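You operate a simulated robot arm through the tools that you are given. There is no shell and no other tool. Be economical: measure what you need, move in short steps, check, and stop when the job is done.

Carry out the task below with a simulated robot arm. There is one attempt and no reset: what you move stays moved.

JOB
Shut off the air, move the blue tube back to the nest ports and wipe up the oil.
Fine: valve first, then the blue button once; use the yellow pad and put it back. What is to be rubbed or washed off counts as gone when no trace of it is left.

The check looks at the end state, three seconds after you hand in, the way a careful person would. Anything else that was tipped, shoved, dropped, spilled or broken makes it a failure.

ROBOT AND FRAMES
A 6-joint arm with a fingered hand on a trunk, on a base that drives. Base frame: it is fixed to the floor where the robot stands at the start and does not move with it; the origin is under the middle of the robot, x ahead of it, y to its left, z up; the surface under the hand at the start is at about z = 0.86. Readings come in m, degrees, newtons and seconds.
With the tool pointing down near the work surface it reaches from about 0.24 to 0.56 m from the robot's upright axis, wherever it stands. Its first joint turns from -166.0 to 166.0 degrees. Places, roughly: air knob [0.5, 0.1, 0.9]; black ball lever [0.3, 0, 0.9]; blue button [0.4, 0.3, 0.9]; blue valve [0.5, 0.2, 0.9]; oil smear on the bench [0.3, 0.2, 0.9]; red clamp handle [0.4, 0.6, 1]. Payload 3.1 kg.
The TCP is the grasp point between the finger pads, 0.022 m short of the fingertips. In the tool frame z runs along the fingers and y along their closing line. Largest opening 0.132 m; the body of the gripper starts 0.06 m behind the TCP. The gripper is a hand of 4 fingers: y runs from the thumb to the fingers, the wrist lies at [0, 0, -0.218] in the tool frame, and closing takes about 1.5 s.
Orientation is that of the tool frame in the base frame, as a unit quaternion [w, x, y, z]. With the fingers straight down and closing along the base's y, the tool's x points along the base's -x, its y along +y and its z along -z.

CONTROLS
- The arm moves only by the tool play_rows. Its argument "deltas" is a list of rows, each an object (a shift or turn left out is 0, a gripper value left out holds the last) with "translation": the shift along the base's x, y, z in m, a list of three; "rot": the turn, a rotation vector about the base's x, y, z in degrees, a list of three. In form: [{"translation": [dx, dy, dz], "rot": [rx, ry, rz]}, ...]. A call has 1 to 12 rows; each row shifts and turns the commanded pose from where the row before left it. "hand" is the gripper command, from -1 (shut) to 1 (fully open), values between in proportion, set as the call begins (left out, the last holds). A row lasts 0.2 s, in which the tool goes at most 0.05 m and 8.6 degrees; a call with a longer step from one row to the next is refused whole, and so is a gripper value outside its range. Where a pose cannot be reached the arm comes as near as it can. A force on the tool above 40 N (or 10 N above the force at the start of the call, whichever is more), or a blocked arm, ends the call early, and 0.2 s more pass. The fingers move at their own pace (about 0.153 m/s each) and stop on an object; they squeeze with about 33 N. The grip force told is the motor's: it shows also when the fingers shut on nothing. Time passes only in rows, and 0.2 s behind the last, so rows that do not move let the fingers close. It gives the time, the measured TCP pose, the force on the tool (base axes), the opening and the grip force at its end, in the units of the frame above (readings bear some noise), with the torque about the TCP (base axes, N m) and any sound that the robot's microphone picked up, and new pictures: "show" is both (left out), scene, wrist or none.
- Cameras (640 x 400 px; columns grow to the right, rows downward): "scene" is now at [-0.0058, 0.1717, 1.628]; the picture's right is [0.27, -0.96, 0.00], its down [-0.84, -0.23, -0.49] and it looks along [0.47, 0.13, -0.87] (base axes); focal length 272 px, centre (320, 200). "wrist" rides on the gripper at [0.053, -0.053, -0.084] in the tool frame; the picture's right is [0.71, 0.71, 0.00], its down [-0.53, 0.53, -0.67] and it looks along [-0.47, 0.47, 0.74] (tool axes); focal length 247 px, centre (320, 200). There is no depth. A picture from a camera that has moved, and an enlarged one, comes with that camera's place and axes in the base frame and with its lens. The place of the scene camera against the robot may be out by one fixed shift of up to 0.012 m in any direction.
- slide_trunk(by): slides the trunk up (or, below 0, down) by that many m; the arm and the scene camera ride with it, the base frame stays. It gives what a move gives, with no picture.
- drive_base(legs): drives the robot by 1 to 6 legs, each [ahead, left, turn to the left] in m, m and degrees, along the robot's own axes; the way and the turn of a leg run together, so that a leg with both is an arc; at most 1.5 m and 180 degrees a leg. The arm and the cameras ride along, it lands a little off, and it stops where it bumps. It gives what a move gives, and a new picture of the scene camera.
- set_fingers(finger1, finger2, finger3, thumb_bend): sets how far each is bent, from 0 (flat) to 100 (curled in); at 30 the hand is open as for a grip, at 70 the pads meet at the TCP. One left out holds its place. A second passes; each finger stops where it meets its share of the squeeze, and holds until it gets a number again. A gripper value or a shape takes the hand back. It gives what a move gives, with no picture; readings hold the bend of each and the force on the fingers (four entries, about 0 where the hand has none), thumb and palm.
- hand_shape(shape): the hand has 4 fingers and takes this shape, open, in about a second: jaw (thumb against the fingers, like two jaws); tri (thumb and two fingers); tip (a fingertip pinch); poke (one finger out to press); point (the index stretched); flat (the hand flat); cup (the hand cupped); fist (a fist). The gripper value then closes the fingers along that shape, each until it touches; the sizes above hold for jaw. It gives what a move gives, with no picture.
- aim_head(pan, tilt): turns the head with the scene camera to pan (to the left, within 155 degrees either way) and tilt (down, from -29 to 69), counted from straight ahead of the robot. It gives what a move gives, and a new picture of the scene camera.
- close_up(camera, box): a new picture of the part [left, top, right, bottom] of that camera's present view, enlarged. The clock stands still meanwhile.
- hand_in(): hands the job in; it is judged then, once.

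Go step by step. Nothing tells you exact positions but the pictures and the camera data: compare them with the known pose of the tool, close in by small moves and look again before you grip or let go. The budget is 120 turns and 260 pictures, counting those below and the enlarged ones. Unless the task says otherwise, let go and move clear before handing in, and close with one line.

The tools are called after ">>>" by a JSON object that holds its "fn" and its "kwargs". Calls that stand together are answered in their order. play_rows: Moves the arm, as the interface text tells. Its arguments: {"type":"object","properties":{"deltas":{"type":"array"},"hand":{"type":"number"},"show":{"type":"string","enum":["both","scene","wrist","none"]}},"required":["deltas"]} The other tools are called the same way: slide_trunk (by) slides the trunk up or down; hand_shape (shape) gives the hand a shape; set_fingers (finger1, finger2, finger3, thumb_bend) moves the fingers one by one; drive_base (legs) drives the base; aim_head (pan, tilt) turns the head that bears the scene camera; close_up (camera, box) takes an enlarged picture of a part of a camera's view; hand_in () hands the job in.

At the start:

```text
time: 0.0
position: [0.3311, 0.0494, 1.1787]
tcp_rot: [0.0, 0.0, 1.0, 0.0]
ft_force: [0.2, 0.1, 0.1]
moment: [-0.02, 0.0, 0.02]
gripper_width: 0.1319
grip_force: 0.1
shape: jaw
bend: [30.0, 30.0, 30.0, 30.0]
finger forces: [0.1, 0.0, 0.0, 0.0, 0.0, 0.1]
trunk travel left (down, up): [-0.325, 0.061]
robot x, y, heading: [-0.0026, -0.0016, 0.1]
head pan, tilt: [15.5, 60.7]
```

scene: 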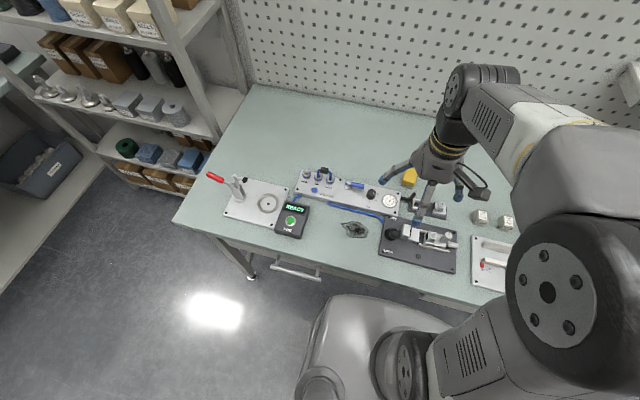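
wrist: 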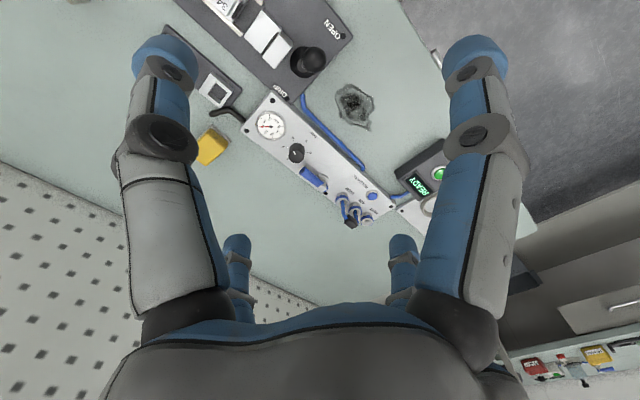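

I see the bench with the air board, the gauge, the oil smear and the yellow pad. First I'll look closer at the details.

>>> {"fn": "close_up", "kwargs": {"camera": "scene", "box": [270, 150, 430, 250]}}

>>> {"fn": "close_up", "kwargs": {"camera": "wrist", "box": [200, 80, 460, 240]}}

>>> {"fn": "close_up", "kwargs": {"camera": "scene", "box": [370, 180, 530, 290]}}

```text
4.00 times, centred on (350, 200) of scene
camera zoom: at [-0.0058, 0.1717, 1.628], right [0.27, -0.96, 0.0], down [-0.84, -0.23, -0.49], along [0.47, 0.13, -0.87], focal length 1088 px, centre (200, 200)
```

zoom: 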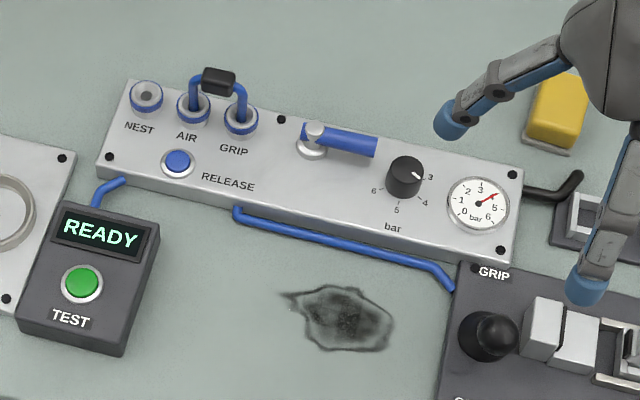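

```text
2.46 times, centred on (330, 160) of wrist
camera zoom: at [0.2787, -0.0048, 1.2627], right [-0.71, 0.71, 0.0], down [0.53, 0.53, 0.67], along [0.47, 0.47, -0.74], focal length 608 px, centre (295, 298)
```

zoom: 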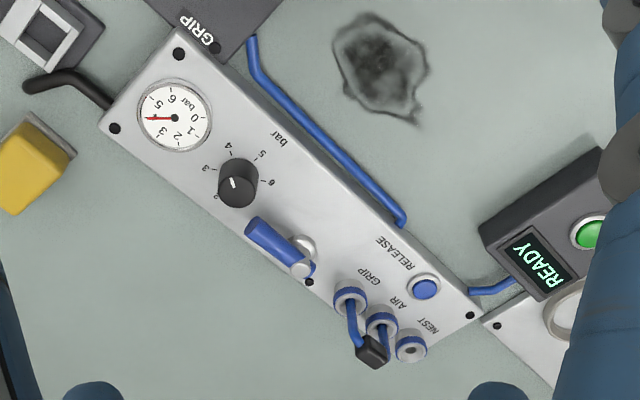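

```text
3.64 times, centred on (450, 235) of scene
camera zoom: at [-0.0058, 0.1717, 1.628], right [0.27, -0.96, 0.0], down [-0.84, -0.23, -0.49], along [0.47, 0.13, -0.87], focal length 989 px, centre (-153, 73)
```

zoom: 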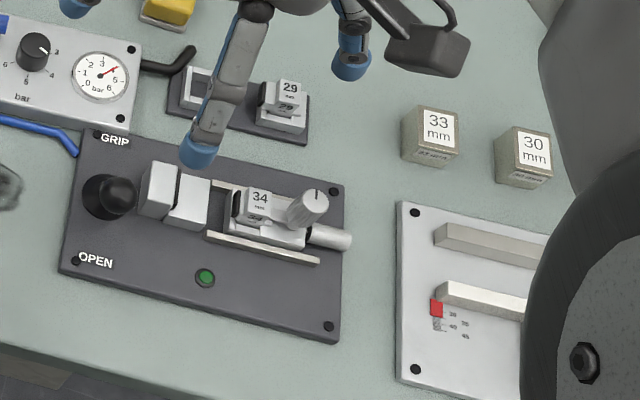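

The blue jumper bridges AIR and GRIP, and the blue lever lies along the board, so the valve is open. I'll lower the hand for a nearer look.

>>> {"fn": "play_rows", "kwargs": {"deltas": [{"translation": [0.008, 0.012, -0.033]}, {"translation": [0.008, 0.012, -0.033]}, {"translation": [0.008, 0.012, -0.033]}, {"translation": [0.008, 0.012, -0.033]}]}}

>>> {"fn": "close_up", "kwargs": {"camera": "wrist", "box": [190, 80, 450, 240]}}

```text
time: 1.0
position: [0.3634, 0.0978, 1.0478]
tcp_rot: [0.0, 0.0, 1.0, 0.0]
ft_force: [0.8, -0.5, 0.1]
moment: [-0.02, 0.01, 0.01]
gripper_width: 0.1321
grip_force: 0.0
shape: jaw
bend: [30.0, 30.0, 30.0, 30.0]
finger forces: [0.1, 0.1, 0.1, 0.0, 0.0, 0.0]
trunk travel left (down, up): [-0.325, 0.061]
robot x, y, heading: [0.0007, 0.0001, 0.0]
head pan, tilt: [15.5, 60.7]
camera scene: at [-0.0048, 0.1723, 1.6279], right [0.27, -0.96, 0.0], down [-0.84, -0.23, -0.49], along [0.47, 0.13, -0.87], focal length 272 px, centre (320, 200)
camera wrist: at [0.3116, 0.0437, 1.1299], right [-0.71, 0.71, 0.0], down [0.53, 0.53, 0.67], along [0.47, 0.47, -0.74], focal length 247 px, centre (320, 200)
```

scene: 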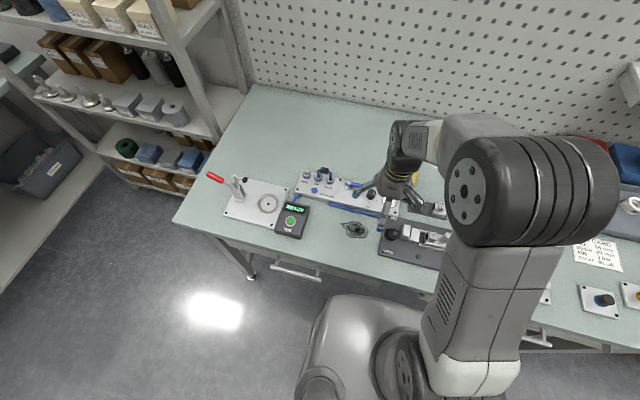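
wrist: 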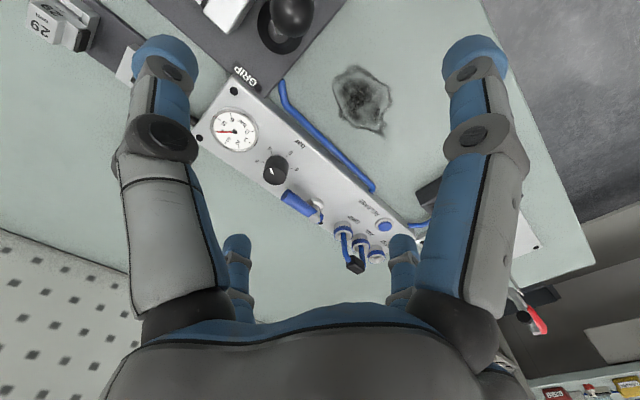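

```text
2.46 times, centred on (320, 160) of wrist
camera zoom: at [0.3116, 0.0437, 1.1299], right [-0.71, 0.71, 0.0], down [0.53, 0.53, 0.67], along [0.47, 0.47, -0.74], focal length 608 px, centre (320, 298)
```

zoom: 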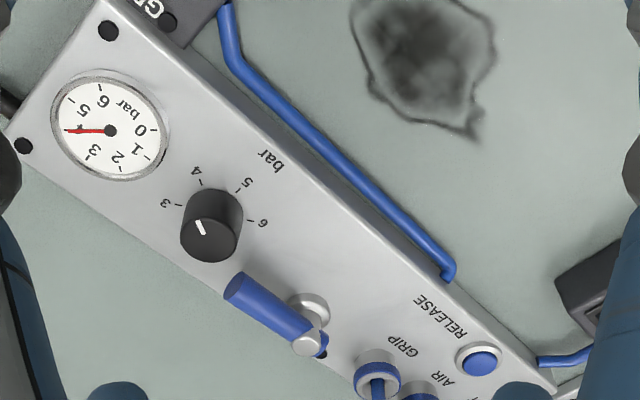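

The board's long side runs along y with its top at z≈0.88. The ports are at x≈0.484 and y≈0.265/0.305/0.345, and the valve pivot is at about (0.481, 0.20) with the handle towards -y. I'll try the poke shape and see where the finger sits.

>>> {"fn": "hand_shape", "kwargs": {"shape": "poke"}}

>>> {"fn": "play_rows", "kwargs": {"deltas": [{"translation": [0, 0, 0]}]}}

```text
time: 1.9
position: [0.3645, 0.0963, 1.0481]
tcp_rot: [0.0, 0.001, 1.0, 0.0]
ft_force: [-0.2, -0.1, 0.9]
moment: [-0.02, 0.0, -0.04]
gripper_width: 0.0
grip_force: 0.1
shape: poke
bend: [100.0, 100.0, 100.0, 91.0]
finger forces: [0.0, 0.0, 0.0, 0.0, 0.1, 0.0]
trunk travel left (down, up): [-0.325, 0.061]
robot x, y, heading: [-0.0011, -0.0042, -0.2]
head pan, tilt: [15.5, 60.7]
```

```text
time: 2.3
position: [0.365, 0.0973, 1.0474]
tcp_rot: [0.0, 0.0, 1.0, 0.0]
ft_force: [-0.4, 0.4, 0.8]
moment: [0.0, -0.01, -0.01]
gripper_width: 0.0
grip_force: 0.1
shape: poke
bend: [100.0, 100.0, 100.0, 91.0]
finger forces: [0.0, 0.0, 0.0, 0.0, 0.0, 0.0]
trunk travel left (down, up): [-0.325, 0.061]
robot x, y, heading: [0.0001, 0.0025, -0.0]
head pan, tilt: [15.5, 60.7]
camera scene: at [-0.0058, 0.1717, 1.628], right [0.27, -0.96, 0.0], down [-0.84, -0.23, -0.49], along [0.47, 0.13, -0.87], focal length 272 px, centre (320, 200)
camera wrist: at [0.3109, 0.0432, 1.1306], right [-0.71, 0.71, 0.0], down [0.53, 0.53, 0.67], along [0.47, 0.47, -0.74], focal length 247 px, centre (320, 200)
```

scene: 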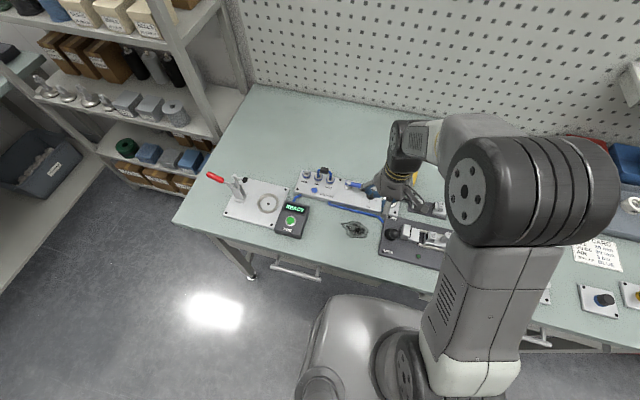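
wrist: 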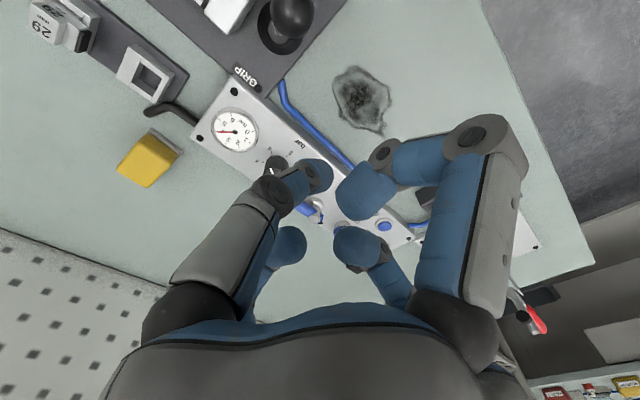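

I need to understand which finger is out in this shape.

>>> {"fn": "close_up", "kwargs": {"camera": "wrist", "box": [220, 120, 460, 270]}}

>>> {"fn": "close_up", "kwargs": {"camera": "scene", "box": [290, 150, 450, 250]}}

>>> {"fn": "close_up", "kwargs": {"camera": "scene", "box": [540, 220, 640, 320]}}

```text
2.67 times, centred on (340, 195) of wrist
camera zoom: at [0.3109, 0.0432, 1.1306], right [-0.71, 0.71, 0.0], down [0.53, 0.53, 0.67], along [0.47, 0.47, -0.74], focal length 659 px, centre (267, 213)
```

zoom: 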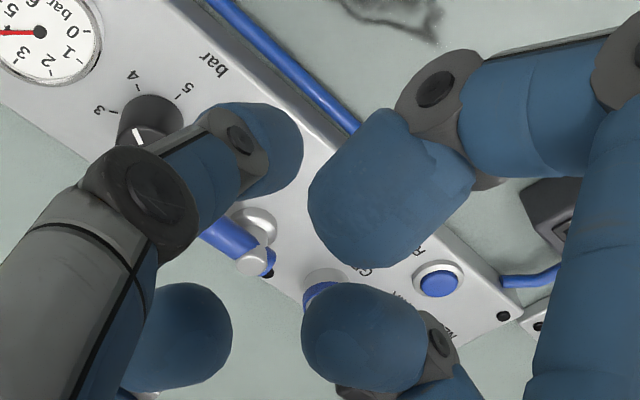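

```text
4.00 times, centred on (370, 200) of scene
camera zoom: at [-0.0058, 0.1717, 1.628], right [0.27, -0.96, 0.0], down [-0.84, -0.23, -0.49], along [0.47, 0.13, -0.87], focal length 1088 px, centre (120, 200)
```

zoom: 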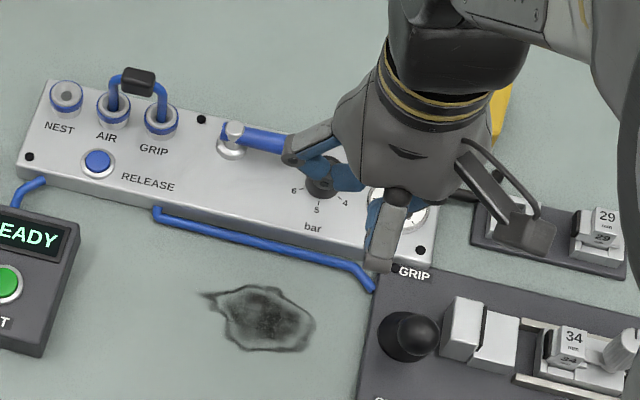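

```text
4.00 times, centred on (590, 270) of scene
camera zoom: at [-0.0058, 0.1717, 1.628], right [0.27, -0.96, 0.0], down [-0.84, -0.23, -0.49], along [0.47, 0.13, -0.87], focal length 1088 px, centre (-760, -80)
```

zoom: 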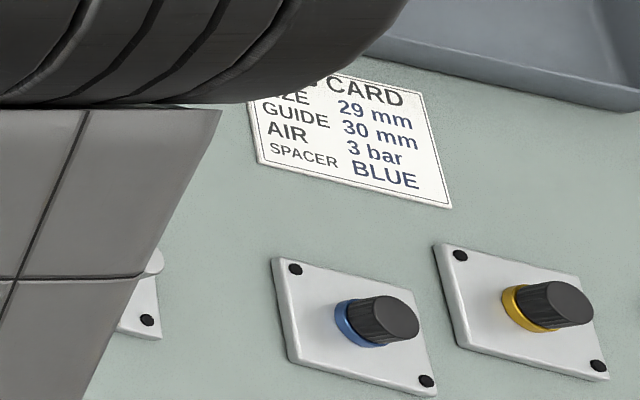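

Poke leaves all the fingers curled here, so I'll try "point" and look at it.

>>> {"fn": "hand_shape", "kwargs": {"shape": "point"}}

>>> {"fn": "play_rows", "kwargs": {"deltas": [{"translation": [0, 0, 0]}], "show": "wrist"}}

>>> {"fn": "close_up", "kwargs": {"camera": "scene", "box": [290, 150, 450, 250]}}

```text
time: 3.2
position: [0.3624, 0.0973, 1.048]
tcp_rot: [0.0, 0.001, 1.0, 0.0]
ft_force: [0.1, 0.3, -0.4]
moment: [-0.02, -0.04, 0.03]
gripper_width: 0.1264
grip_force: 0.0
shape: point
bend: [70.0, 100.0, 100.0, 81.0]
finger forces: [0.1, 0.0, 0.0, 0.0, 0.1, 0.0]
trunk travel left (down, up): [-0.325, 0.061]
robot x, y, heading: [0.002, -0.0004, 0.0]
head pan, tilt: [15.5, 60.7]
```

```text
time: 3.6
position: [0.3631, 0.0974, 1.048]
tcp_rot: [0.0, 0.0, 1.0, 0.0]
ft_force: [0.4, -0.4, -0.1]
moment: [0.02, 0.06, -0.02]
gripper_width: 0.1261
grip_force: 0.0
shape: point
bend: [70.0, 100.0, 100.0, 81.0]
finger forces: [0.1, 0.0, 0.0, 0.1, 0.1, 0.0]
trunk travel left (down, up): [-0.325, 0.061]
robot x, y, heading: [-0.0068, 0.0017, 0.1]
head pan, tilt: [15.5, 60.7]
camera wrist: at [0.3109, 0.0432, 1.1306], right [-0.71, 0.71, 0.0], down [0.53, 0.53, 0.67], along [0.47, 0.47, -0.74], focal length 247 px, centre (320, 200)
```

wrist: 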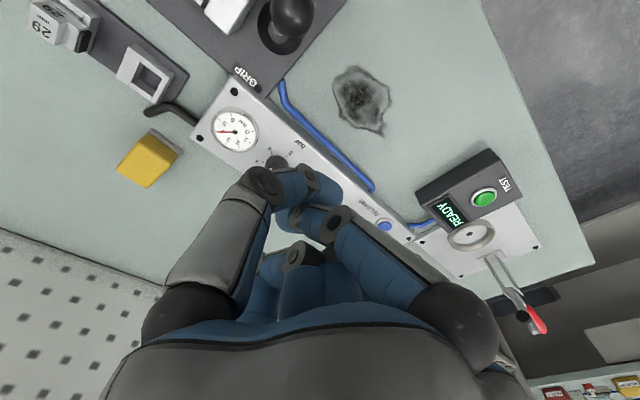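

```text
4.00 times, centred on (370, 200) of scene
camera zoom: at [-0.0058, 0.1717, 1.628], right [0.27, -0.96, 0.0], down [-0.84, -0.23, -0.49], along [0.47, 0.13, -0.87], focal length 1088 px, centre (120, 200)
```

zoom: 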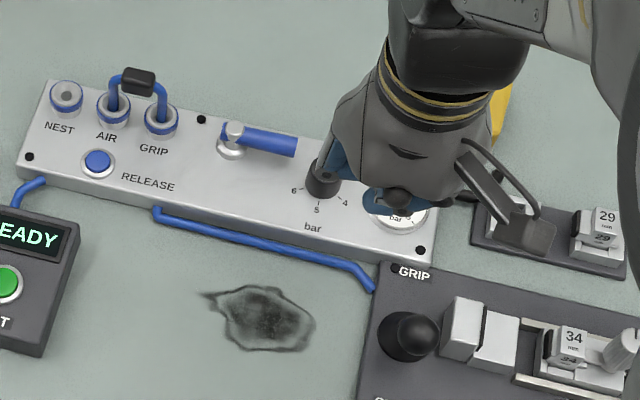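

Point isn't clear either. I'll check the shut jaw shape, which should give a tight tip cluster at the TCP.

>>> {"fn": "hand_shape", "kwargs": {"shape": "jaw"}}

>>> {"fn": "play_rows", "kwargs": {"deltas": [{}, {}, {}, {}, {}, {}, {}, {}], "hand": -1, "show": "wrist"}}

>>> {"fn": "close_up", "kwargs": {"camera": "scene", "box": [290, 150, 450, 250]}}

```text
time: 4.5
position: [0.3624, 0.0975, 1.0477]
tcp_rot: [0.0, 0.0, 1.0, 0.001]
ft_force: [-0.6, 0.0, -0.4]
moment: [-0.03, 0.01, 0.0]
gripper_width: 0.1318
grip_force: 0.1
shape: jaw
bend: [30.0, 30.0, 30.0, 30.0]
finger forces: [0.0, 0.0, 0.1, 0.1, 0.0, 0.0]
trunk travel left (down, up): [-0.325, 0.061]
robot x, y, heading: [0.0013, 0.0025, -0.2]
head pan, tilt: [15.5, 60.7]
```

```text
time: 6.3
position: [0.3634, 0.0973, 1.0481]
tcp_rot: [0.0, 0.0, 1.0, 0.0]
ft_force: [-0.3, 0.7, -0.1]
moment: [0.04, 0.0, -0.02]
gripper_width: 0.0
grip_force: 33.1
shape: jaw
bend: [70.0, 70.0, 70.0, 70.0]
finger forces: [0.1, 0.0, 0.0, 0.1, 0.0, 0.1]
trunk travel left (down, up): [-0.325, 0.061]
robot x, y, heading: [-0.0026, -0.0011, -0.0]
head pan, tilt: [15.5, 60.7]
camera wrist: at [0.3109, 0.0432, 1.1306], right [-0.71, 0.71, 0.0], down [0.53, 0.53, 0.67], along [0.47, 0.47, -0.74], focal length 247 px, centre (320, 200)
```

wrist: 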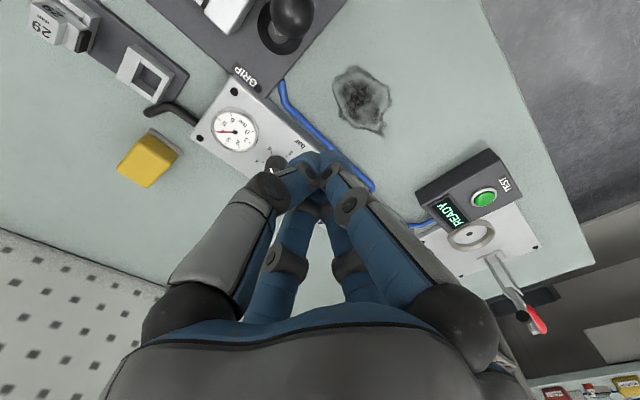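

```text
4.00 times, centred on (370, 200) of scene
camera zoom: at [-0.0058, 0.1717, 1.628], right [0.27, -0.96, 0.0], down [-0.84, -0.23, -0.49], along [0.47, 0.13, -0.87], focal length 1088 px, centre (120, 200)
```

zoom: 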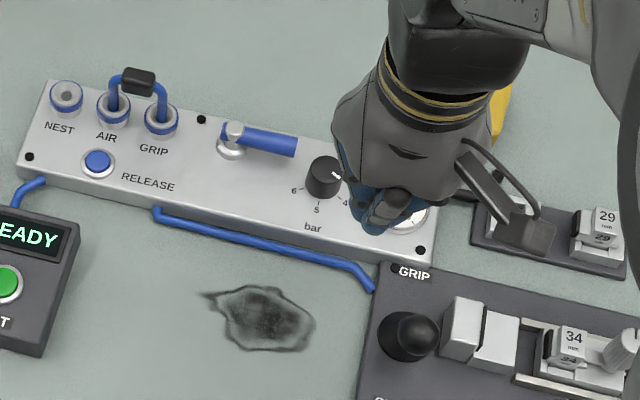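

Shut, the four tips make a compact stick at the TCP, which will do for pushing the valve. I'll go to the far side (+x) of the handle.

>>> {"fn": "play_rows", "kwargs": {"deltas": [{"translation": [0.03, 0.016, -0.008]}, {"translation": [0.03, 0.016, -0.01]}, {"translation": [0.03, 0.016, -0.01]}, {"translation": [0.03, 0.016, -0.01]}, {"translation": [0.032, 0.017, -0.01]}, {}]}}

>>> {"fn": "close_up", "kwargs": {"camera": "wrist", "box": [220, 80, 460, 230]}}

>>> {"fn": "close_up", "kwargs": {"camera": "scene", "box": [290, 130, 450, 230]}}

```text
time: 7.7
position: [0.5154, 0.1782, 0.9993]
tcp_rot: [0.0, 0.0, 1.0, -0.001]
ft_force: [-0.7, 0.4, -0.2]
moment: [0.0, 0.01, 0.03]
gripper_width: 0.0
grip_force: 32.8
shape: jaw
bend: [70.0, 70.0, 70.0, 70.0]
finger forces: [0.0, 0.0, 0.1, 0.0, 0.1, 0.0]
trunk travel left (down, up): [-0.325, 0.061]
robot x, y, heading: [-0.0025, 0.0005, 0.0]
head pan, tilt: [15.5, 60.7]
camera scene: at [-0.0067, 0.1713, 1.628], right [0.27, -0.96, 0.0], down [-0.84, -0.23, -0.49], along [0.47, 0.13, -0.87], focal length 272 px, centre (320, 200)
camera wrist: at [0.4621, 0.1233, 1.0828], right [-0.71, 0.71, 0.0], down [0.53, 0.53, 0.67], along [0.47, 0.47, -0.74], focal length 247 px, centre (320, 200)
```

scene: 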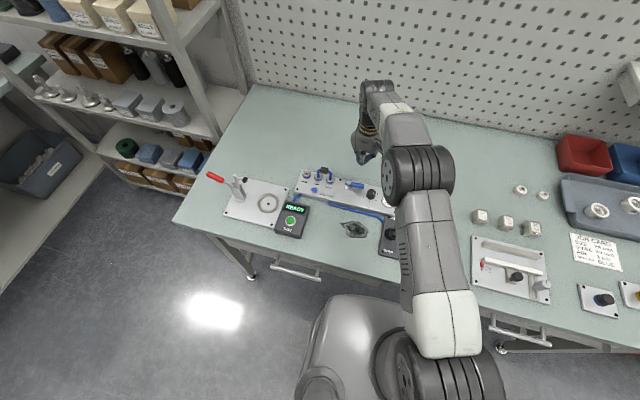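
wrist: 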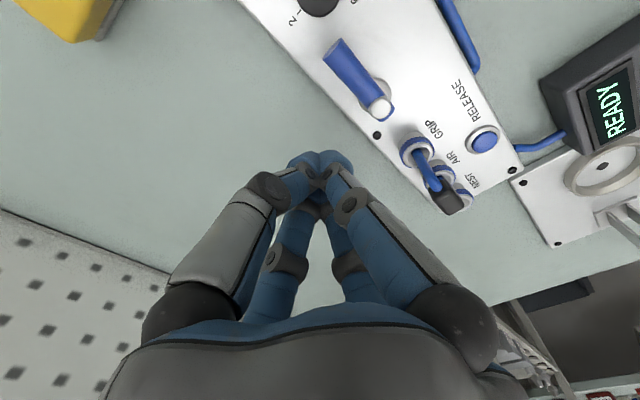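

```text
2.67 times, centred on (340, 155) of wrist
camera zoom: at [0.4621, 0.1233, 1.0828], right [-0.71, 0.71, 0.0], down [0.53, 0.53, 0.67], along [0.47, 0.47, -0.74], focal length 659 px, centre (267, 320)
```

zoom: 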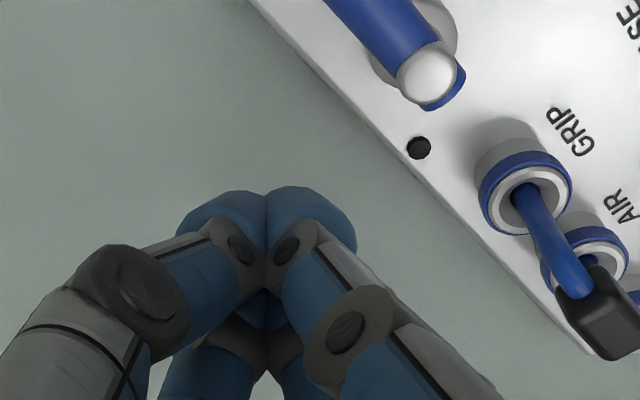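

```text
4.00 times, centred on (370, 180) of scene
camera zoom: at [-0.0067, 0.1713, 1.628], right [0.27, -0.96, 0.0], down [-0.84, -0.23, -0.49], along [0.47, 0.13, -0.87], focal length 1088 px, centre (120, 280)
```

zoom: 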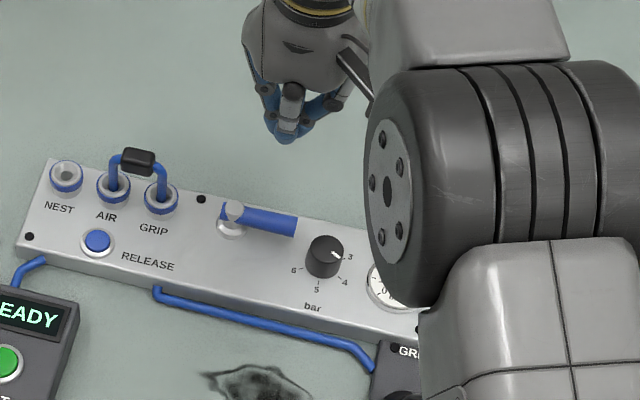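

The valve pivot is at about (0.480, 0.203) with its cap at z≈0.905. I'll lower behind the handle to z≈0.915.

>>> {"fn": "play_rows", "kwargs": {"deltas": [{"translation": [0.004, 0.0, -0.03]}, {"translation": [0, 0, -0.03]}, {"translation": [0, 0, -0.024]}, {}]}}

>>> {"fn": "close_up", "kwargs": {"camera": "scene", "box": [290, 130, 450, 230]}}

```text
time: 8.7
position: [0.5209, 0.178, 0.9153]
tcp_rot: [0.0, 0.0, 1.0, 0.0]
ft_force: [-0.1, 0.0, -0.7]
moment: [0.02, 0.01, -0.02]
gripper_width: 0.0001
grip_force: 33.2
shape: jaw
bend: [70.0, 70.0, 70.0, 70.0]
finger forces: [0.1, 0.0, 0.0, 0.1, 0.0, 0.0]
trunk travel left (down, up): [-0.325, 0.061]
robot x, y, heading: [0.0006, 0.0024, 0.1]
head pan, tilt: [15.5, 60.7]
camera scene: at [-0.0061, 0.1716, 1.628], right [0.27, -0.96, 0.0], down [-0.84, -0.23, -0.49], along [0.47, 0.13, -0.87], focal length 272 px, centre (320, 200)
camera wrist: at [0.4676, 0.1236, 0.9979], right [-0.71, 0.71, 0.0], down [0.53, 0.53, 0.67], along [0.47, 0.47, -0.74], focal length 247 px, centre (320, 200)
```

scene: 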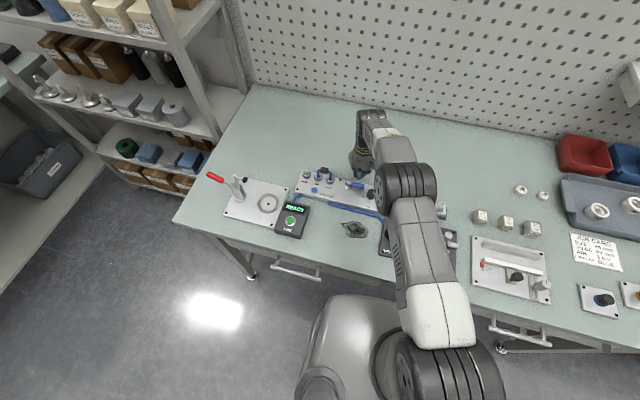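
wrist: 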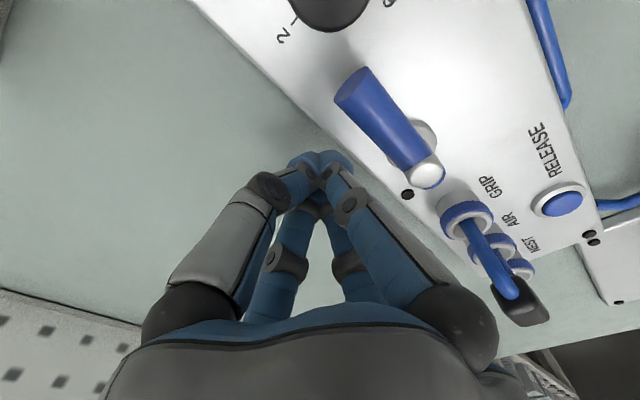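

```text
4.00 times, centred on (370, 180) of scene
camera zoom: at [-0.0061, 0.1716, 1.628], right [0.27, -0.96, 0.0], down [-0.84, -0.23, -0.49], along [0.47, 0.13, -0.87], focal length 1088 px, centre (120, 280)
```

zoom: 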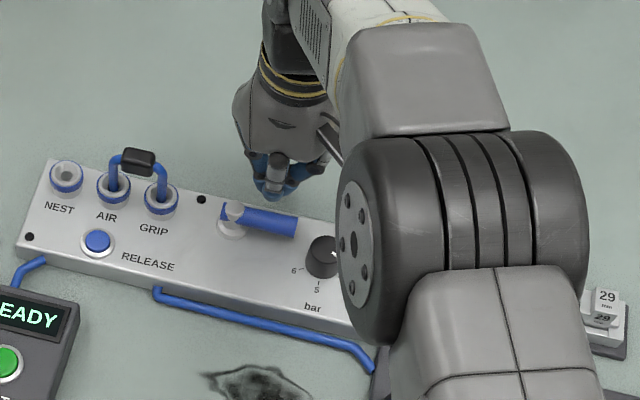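

Positioned behind the handle, I'll now push it towards -x in small steps.

>>> {"fn": "play_rows", "kwargs": {"deltas": [{"translation": [-0.006, 0, 0]}, {"translation": [-0.006, 0, 0]}, {"translation": [-0.006, -0.001, 0]}, {"translation": [-0.006, -0.002, 0]}, {"translation": [-0.005, -0.003, 0]}]}}

>>> {"fn": "close_up", "kwargs": {"camera": "scene", "box": [290, 130, 450, 230]}}

```text
time: 9.9
position: [0.4923, 0.1715, 0.9159]
tcp_rot: [0.001, 0.0, 1.0, 0.0]
ft_force: [1.7, -0.1, 0.8]
moment: [0.0, -0.03, 0.0]
gripper_width: 0.0
grip_force: 32.9
shape: jaw
bend: [70.0, 70.0, 70.0, 70.0]
finger forces: [0.1, 0.1, 0.0, 0.1, 0.0, 0.1]
trunk travel left (down, up): [-0.325, 0.061]
robot x, y, heading: [0.0016, 0.0006, -0.2]
head pan, tilt: [15.5, 60.7]
camera scene: at [-0.0055, 0.1715, 1.628], right [0.27, -0.96, 0.0], down [-0.84, -0.23, -0.49], along [0.47, 0.13, -0.87], focal length 272 px, centre (320, 200)
camera wrist: at [0.4382, 0.118, 0.9986], right [-0.71, 0.71, 0.0], down [0.53, 0.53, 0.67], along [0.47, 0.47, -0.74], focal length 247 px, centre (320, 200)
```

scene: 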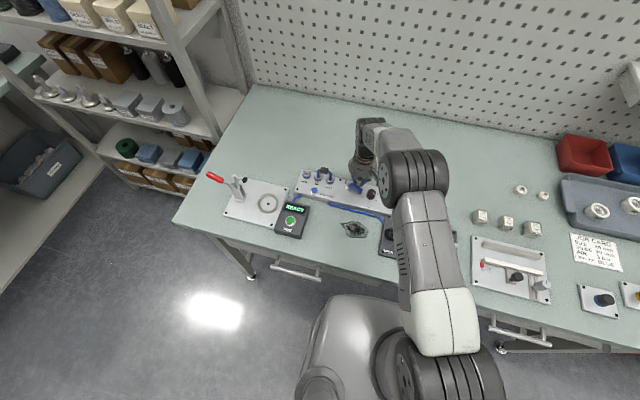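
wrist: 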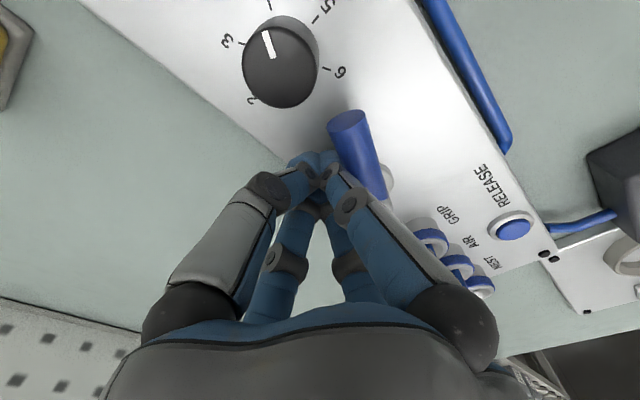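

```text
4.00 times, centred on (370, 180) of scene
camera zoom: at [-0.0055, 0.1715, 1.628], right [0.27, -0.96, 0.0], down [-0.84, -0.23, -0.49], along [0.47, 0.13, -0.87], focal length 1088 px, centre (120, 280)
```

zoom: 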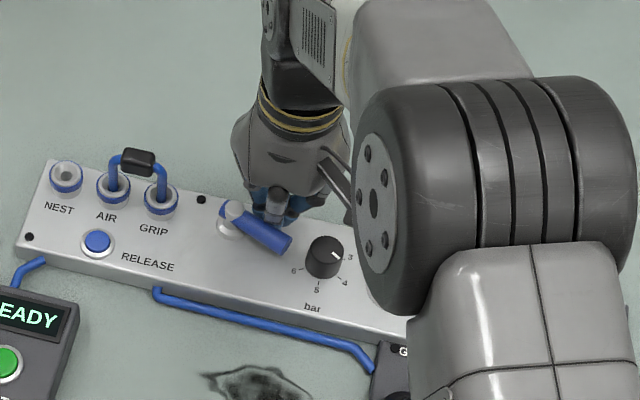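

The handle is turning freely. I'll go on along the arc.

>>> {"fn": "play_rows", "kwargs": {"deltas": [{"translation": [-0.006, -0.002, 0]}, {"translation": [-0.006, -0.001, 0]}, {"translation": [-0.006, 0.0, 0]}, {"translation": [-0.006, 0.001, 0]}, {"translation": [-0.005, 0.003, 0]}]}}

>>> {"fn": "close_up", "kwargs": {"camera": "scene", "box": [290, 130, 450, 230]}}

```text
time: 11.1
position: [0.4598, 0.1737, 0.9155]
tcp_rot: [0.0, 0.001, 1.0, 0.0]
ft_force: [0.9, -1.8, 0.3]
moment: [-0.06, 0.0, 0.0]
gripper_width: 0.0002
grip_force: 32.8
shape: jaw
bend: [70.0, 70.0, 70.0, 70.0]
finger forces: [0.0, 0.0, 0.0, 0.0, 0.0, 0.0]
trunk travel left (down, up): [-0.325, 0.061]
robot x, y, heading: [0.0026, -0.0006, 0.2]
head pan, tilt: [15.5, 60.7]
camera scene: at [-0.0057, 0.1714, 1.628], right [0.27, -0.96, 0.0], down [-0.84, -0.23, -0.49], along [0.47, 0.13, -0.87], focal length 272 px, centre (320, 200)
camera wrist: at [0.4086, 0.119, 0.9989], right [-0.71, 0.71, 0.0], down [0.53, 0.53, 0.67], along [0.47, 0.47, -0.74], focal length 247 px, centre (320, 200)
```

scene: 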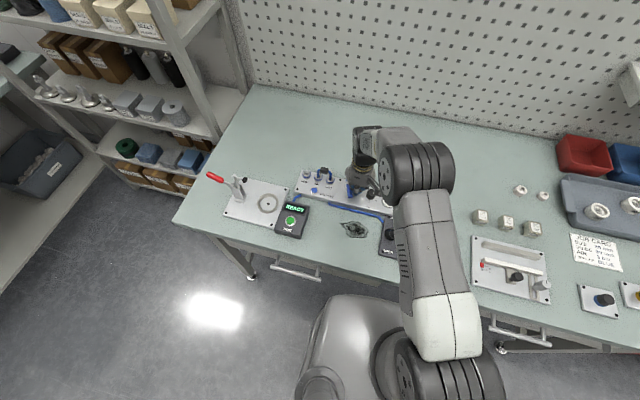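
wrist: 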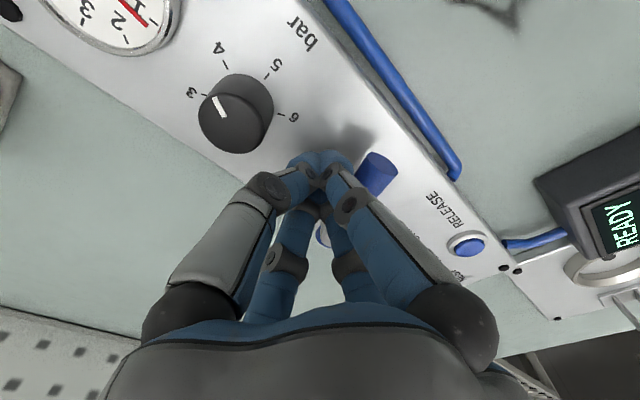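

```text
4.00 times, centred on (370, 180) of scene
camera zoom: at [-0.0057, 0.1714, 1.628], right [0.27, -0.96, 0.0], down [-0.84, -0.23, -0.49], along [0.47, 0.13, -0.87], focal length 1088 px, centre (120, 280)
```

zoom: 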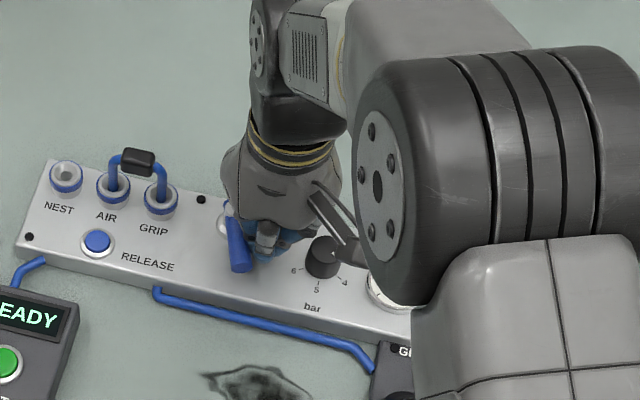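

The handle isn't fully across the board yet, so I'll push further towards +y until it meets the stop.

>>> {"fn": "play_rows", "kwargs": {"deltas": [{"translation": [-0.003, 0.004, 0]}, {"translation": [-0.001, 0.004, 0]}, {"translation": [0, 0.003, 0]}, {"translation": [0, 0.003, 0]}]}}

>>> {"fn": "close_up", "kwargs": {"camera": "scene", "box": [290, 130, 450, 230]}}

```text
time: 12.1
position: [0.4571, 0.1832, 0.9162]
tcp_rot: [-0.001, 0.001, 1.0, -0.001]
ft_force: [-0.2, -22.1, 0.2]
moment: [-0.22, 0.01, 0.01]
gripper_width: 0.0
grip_force: 32.9
shape: jaw
bend: [70.0, 70.0, 70.0, 70.0]
finger forces: [0.1, 0.0, 0.0, 0.0, 0.1, 0.0]
trunk travel left (down, up): [-0.325, 0.061]
robot x, y, heading: [-0.0001, -0.002, -0.3]
head pan, tilt: [15.5, 60.7]
camera scene: at [-0.0057, 0.1665, 1.6285], right [0.27, -0.96, 0.0], down [-0.84, -0.23, -0.49], along [0.47, 0.13, -0.87], focal length 272 px, centre (320, 200)
camera wrist: at [0.4046, 0.1287, 0.9989], right [-0.71, 0.71, 0.0], down [0.53, 0.53, 0.67], along [0.47, 0.47, -0.74], focal length 247 px, centre (320, 200)
```

scene: 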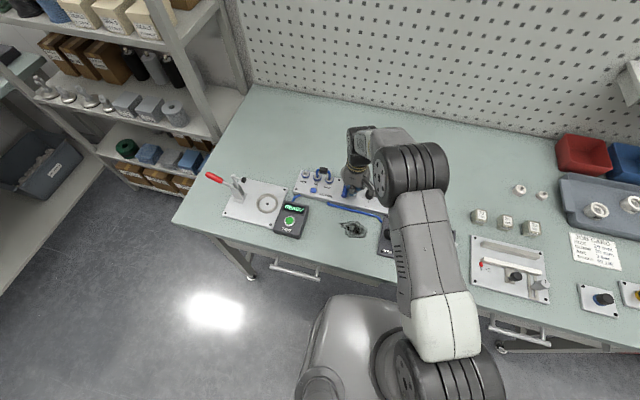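
wrist: 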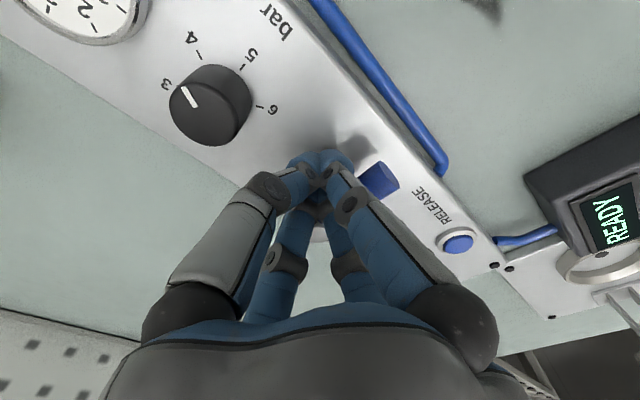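

```text
4.00 times, centred on (370, 180) of scene
camera zoom: at [-0.0057, 0.1665, 1.6285], right [0.27, -0.96, 0.0], down [-0.84, -0.23, -0.49], along [0.47, 0.13, -0.87], focal length 1088 px, centre (120, 280)
```

zoom: 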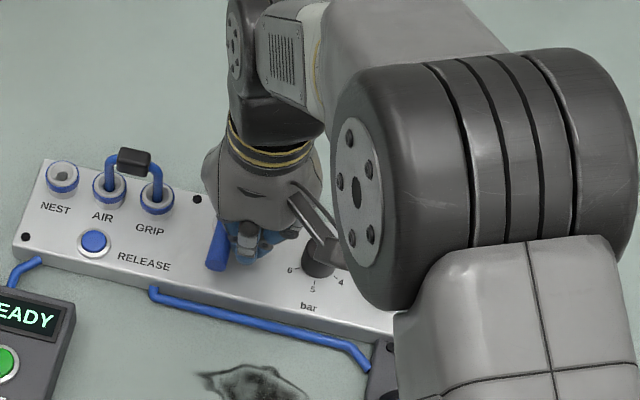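

The stop gave 22 N, so the valve is shut. I'll back off, rise and check the gauge and handle, with the hand in the point shape for the button.

>>> {"fn": "play_rows", "kwargs": {"deltas": [{"translation": [0.0, -0.012, 0]}, {"translation": [0, 0, 0.04]}, {"translation": [-0.02, 0, 0.04]}, {"translation": [-0.04, 0.01, 0.02]}, {"translation": [-0.04, 0.01, 0]}], "show": "none"}}

>>> {"fn": "hand_shape", "kwargs": {"shape": "point"}}

>>> {"fn": "play_rows", "kwargs": {"deltas": [{}]}}

>>> {"fn": "close_up", "kwargs": {"camera": "wrist", "box": [180, 60, 460, 240]}}

>>> {"fn": "close_up", "kwargs": {"camera": "scene", "box": [270, 140, 430, 240]}}

```text
time: 13.3
position: [0.3553, 0.1977, 1.0151]
tcp_rot: [0.0, 0.0, 1.0, -0.001]
ft_force: [-0.5, 0.0, -0.3]
moment: [-0.03, 0.01, 0.01]
gripper_width: 0.0
grip_force: 32.7
shape: jaw
bend: [70.0, 70.0, 70.0, 70.0]
finger forces: [0.0, 0.1, 0.0, 0.1, 0.1, 0.0]
trunk travel left (down, up): [-0.325, 0.061]
robot x, y, heading: [0.0004, -0.0031, 0.0]
head pan, tilt: [15.5, 60.7]
```

```text
time: 14.2
position: [0.358, 0.1962, 1.0153]
tcp_rot: [0.0, 0.001, 1.0, 0.0]
ft_force: [0.6, -0.3, 0.1]
moment: [-0.01, 0.01, 0.03]
gripper_width: 0.0
grip_force: 0.1
shape: point
bend: [66.0, 72.0, 90.0, 46.0]
finger forces: [0.1, 0.0, 0.1, 0.1, 0.0, 0.0]
trunk travel left (down, up): [-0.325, 0.061]
robot x, y, heading: [0.0021, -0.0018, -0.2]
head pan, tilt: [15.5, 60.7]
```

```text
time: 14.6
position: [0.357, 0.1957, 1.015]
tcp_rot: [0.001, 0.0, 1.0, -0.001]
ft_force: [0.1, -0.2, 0.6]
moment: [0.0, -0.03, 0.02]
gripper_width: 0.0
grip_force: 0.1
shape: point
bend: [70.0, 100.0, 100.0, 53.0]
finger forces: [0.0, 0.0, 0.0, 0.0, 0.1, 0.0]
trunk travel left (down, up): [-0.325, 0.061]
robot x, y, heading: [0.0009, 0.0035, -0.1]
head pan, tilt: [15.5, 60.7]
camera scene: at [-0.0058, 0.1717, 1.628], right [0.27, -0.96, 0.0], down [-0.84, -0.23, -0.49], along [0.47, 0.13, -0.87], focal length 272 px, centre (320, 200)
camera wrist: at [0.3048, 0.1423, 1.0981], right [-0.71, 0.71, 0.0], down [0.53, 0.53, 0.67], along [0.47, 0.47, -0.74], focal length 247 px, centre (320, 200)
```

scene: 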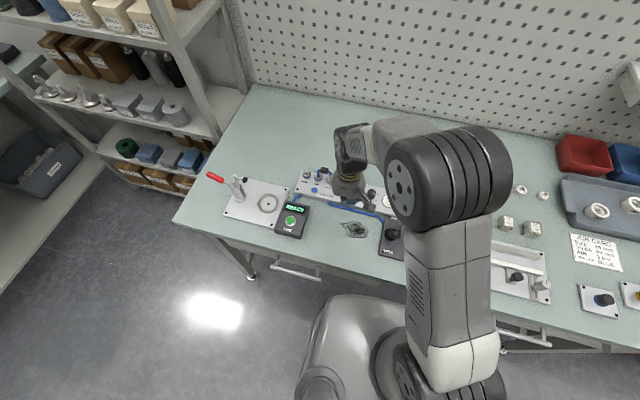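
wrist: 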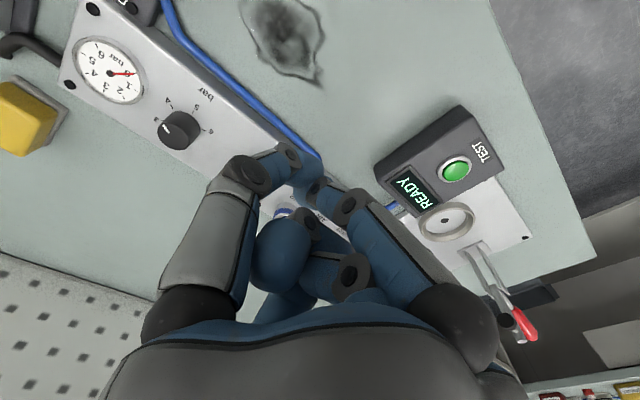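

```text
2.22 times, centred on (320, 150) of wrist
camera zoom: at [0.3048, 0.1423, 1.0981], right [-0.71, 0.71, 0.0], down [0.53, 0.53, 0.67], along [0.47, 0.47, -0.74], focal length 549 px, centre (320, 311)
```

zoom: 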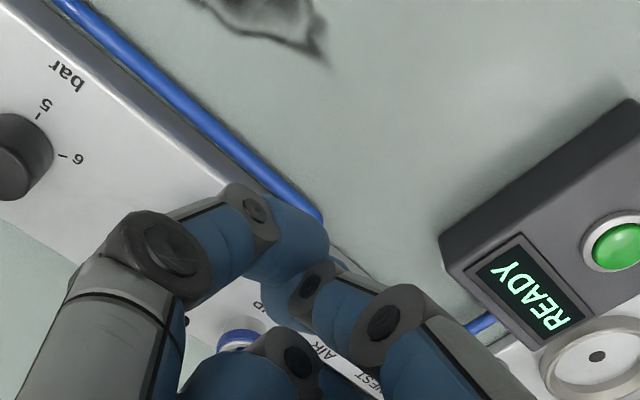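

```text
4.00 times, centred on (350, 190) of scene
camera zoom: at [-0.0058, 0.1717, 1.628], right [0.27, -0.96, 0.0], down [-0.84, -0.23, -0.49], along [0.47, 0.13, -0.87], focal length 1088 px, centre (200, 240)
```

zoom: 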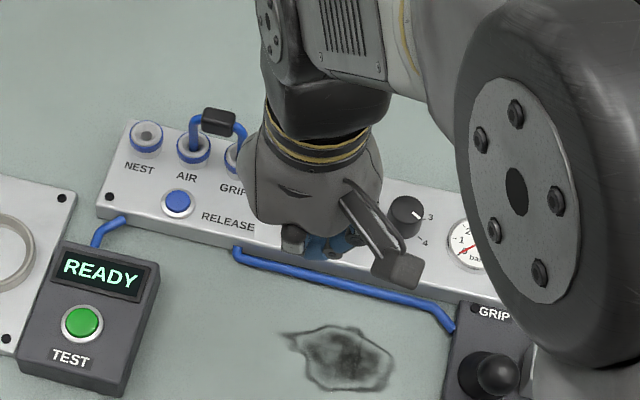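

The gauge has dropped to 0 with the valve shut. For a single-finger poke I'll keep finger1 at the TCP and curl the rest.

>>> {"fn": "set_fingers", "kwargs": {"finger1": 70, "finger2": 100, "finger3": 100, "thumb_bend": 100}}

>>> {"fn": "play_rows", "kwargs": {"deltas": [{"translation": [-0.03, 0.0, 0.02]}, {"translation": [-0.04, -0.0, 0.02]}]}}

>>> {"fn": "close_up", "kwargs": {"camera": "scene", "box": [290, 140, 450, 240]}}

>>> {"fn": "close_up", "kwargs": {"camera": "wrist", "box": [200, 120, 440, 270]}}

```text
time: 15.6
position: [0.3575, 0.1952, 1.0147]
tcp_rot: [0.0, 0.0, 1.0, -0.001]
ft_force: [-0.1, -0.1, -0.8]
moment: [0.01, -0.02, -0.02]
gripper_width: 0.0095
grip_force: 0.0
shape: fingers
bend: [69.0, 100.0, 100.0, 87.0]
finger forces: [0.1, 0.0, 0.1, 0.0, 0.0, 0.0]
trunk travel left (down, up): [-0.325, 0.061]
robot x, y, heading: [-0.001, 0.0012, -0.1]
head pan, tilt: [15.5, 60.7]
```

```text
time: 16.2
position: [0.2873, 0.196, 1.0548]
tcp_rot: [0.002, 0.0, 1.0, 0.0]
ft_force: [0.4, 0.5, -0.5]
moment: [-0.01, 0.02, -0.03]
gripper_width: 0.0094
grip_force: 0.2
shape: fingers
bend: [69.0, 100.0, 100.0, 87.0]
finger forces: [0.0, 0.1, 0.1, 0.0, 0.0, 0.0]
trunk travel left (down, up): [-0.325, 0.061]
robot x, y, heading: [-0.0027, 0.0018, -0.4]
head pan, tilt: [15.5, 60.7]
camera scene: at [-0.0074, 0.1713, 1.628], right [0.27, -0.96, 0.0], down [-0.84, -0.23, -0.49], along [0.47, 0.13, -0.87], focal length 272 px, centre (320, 200)
camera wrist: at [0.2344, 0.1419, 1.1386], right [-0.71, 0.71, 0.0], down [0.53, 0.53, 0.67], along [0.47, 0.47, -0.74], focal length 247 px, centre (320, 200)
```

scene: 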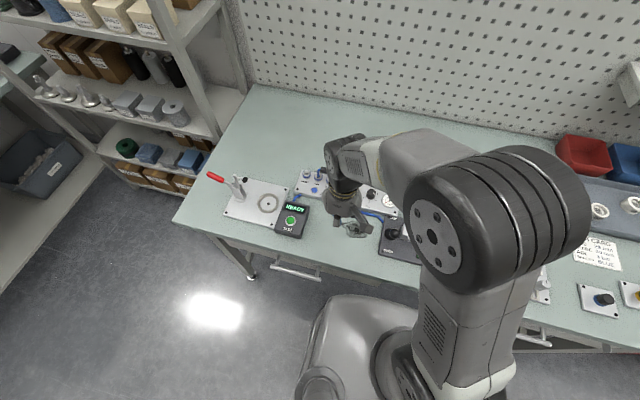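
wrist: 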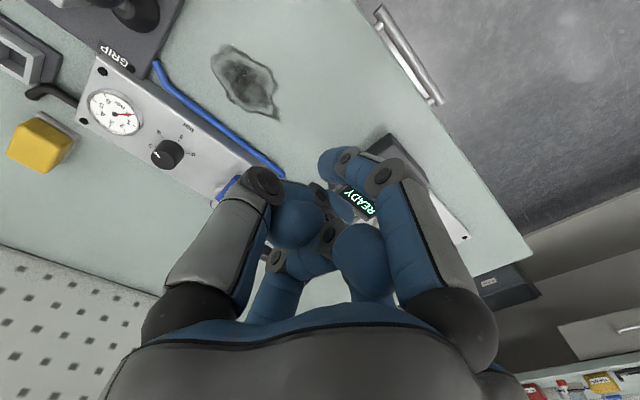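

```text
4.00 times, centred on (370, 190) of scene
camera zoom: at [-0.0074, 0.1713, 1.628], right [0.27, -0.96, 0.0], down [-0.84, -0.23, -0.49], along [0.47, 0.13, -0.87], focal length 1088 px, centre (120, 240)
```

zoom: 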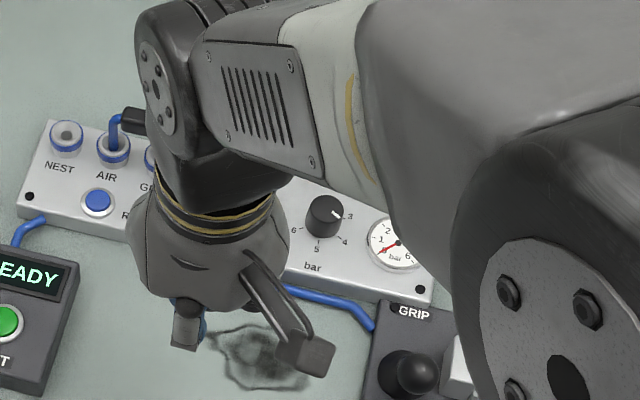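

```text
2.67 times, centred on (320, 195) of wrist
camera zoom: at [0.2344, 0.1419, 1.1386], right [-0.71, 0.71, 0.0], down [0.53, 0.53, 0.67], along [0.47, 0.47, -0.74], focal length 659 px, centre (320, 213)
```

zoom: 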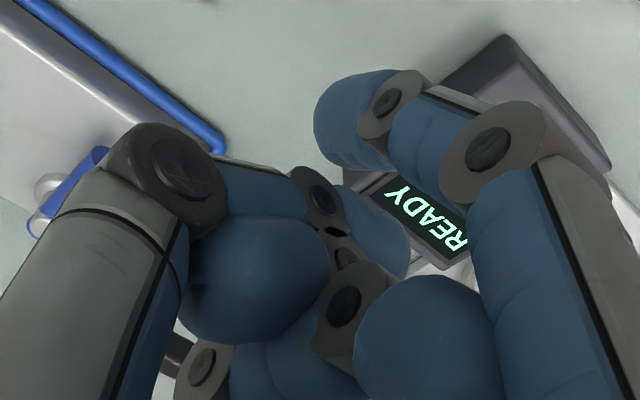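

The single-finger postures are awkward, so I'll use the shut jaw instead. Tilting it 25° leaves one tip lowest and keeps the hand clear of the jumper.

>>> {"fn": "hand_shape", "kwargs": {"shape": "jaw"}}

>>> {"fn": "play_rows", "kwargs": {"deltas": [{}, {}, {}, {}, {}, {}, {"translation": [0.02, 0.02, 0.0], "rot": [0, -8.4, 0]}, {"translation": [0.03, 0.02, 0], "rot": [0, -8.4, 0]}, {"translation": [0.03, 0.02, 0], "rot": [0, -8.2, 0]}, {"translation": [0.03, 0.02, -0.02]}, {"translation": [0.036, 0.021, -0.035]}, {}], "hand": -1}}

>>> {"fn": "close_up", "kwargs": {"camera": "scene", "box": [260, 130, 420, 230]}}

>>> {"fn": "close_up", "kwargs": {"camera": "wrist", "box": [200, 80, 440, 230]}}

```text
time: 17.1
position: [0.2891, 0.1965, 1.0543]
tcp_rot: [0.0, 0.0, 1.0, 0.0]
ft_force: [-0.4, -1.6, -0.2]
moment: [0.01, -0.03, 0.05]
gripper_width: 0.1317
grip_force: 0.0
shape: jaw
bend: [30.0, 30.0, 30.0, 30.0]
finger forces: [0.1, 0.1, 0.1, 0.0, 0.0, 0.0]
trunk travel left (down, up): [-0.325, 0.061]
robot x, y, heading: [-0.0027, 0.0001, 0.2]
head pan, tilt: [15.5, 60.7]
```

```text
refused: row 11 steps farther than a row can; nothing moved
```

```text
4.00 times, centred on (340, 180) of scene
camera zoom: at [-0.006, 0.1717, 1.628], right [0.27, -0.96, 0.0], down [-0.84, -0.23, -0.49], along [0.47, 0.13, -0.87], focal length 1088 px, centre (240, 280)
```

zoom: 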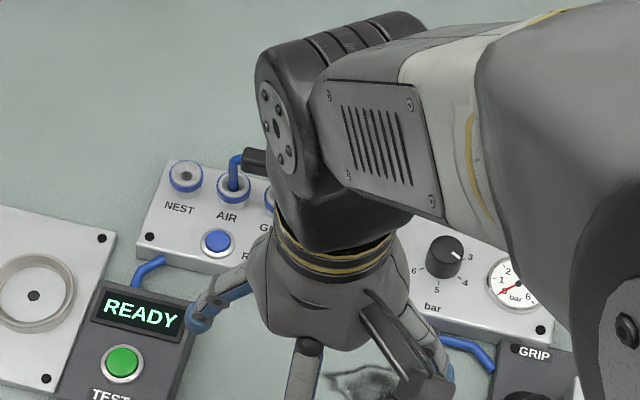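

```text
2.67 times, centred on (320, 155) of wrist
camera zoom: at [0.2359, 0.1422, 1.1381], right [-0.71, 0.71, 0.0], down [0.53, 0.53, 0.67], along [0.47, 0.47, -0.74], focal length 659 px, centre (320, 320)
```

zoom: 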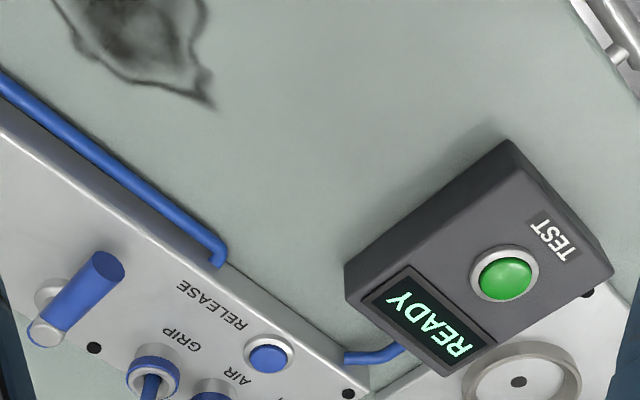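

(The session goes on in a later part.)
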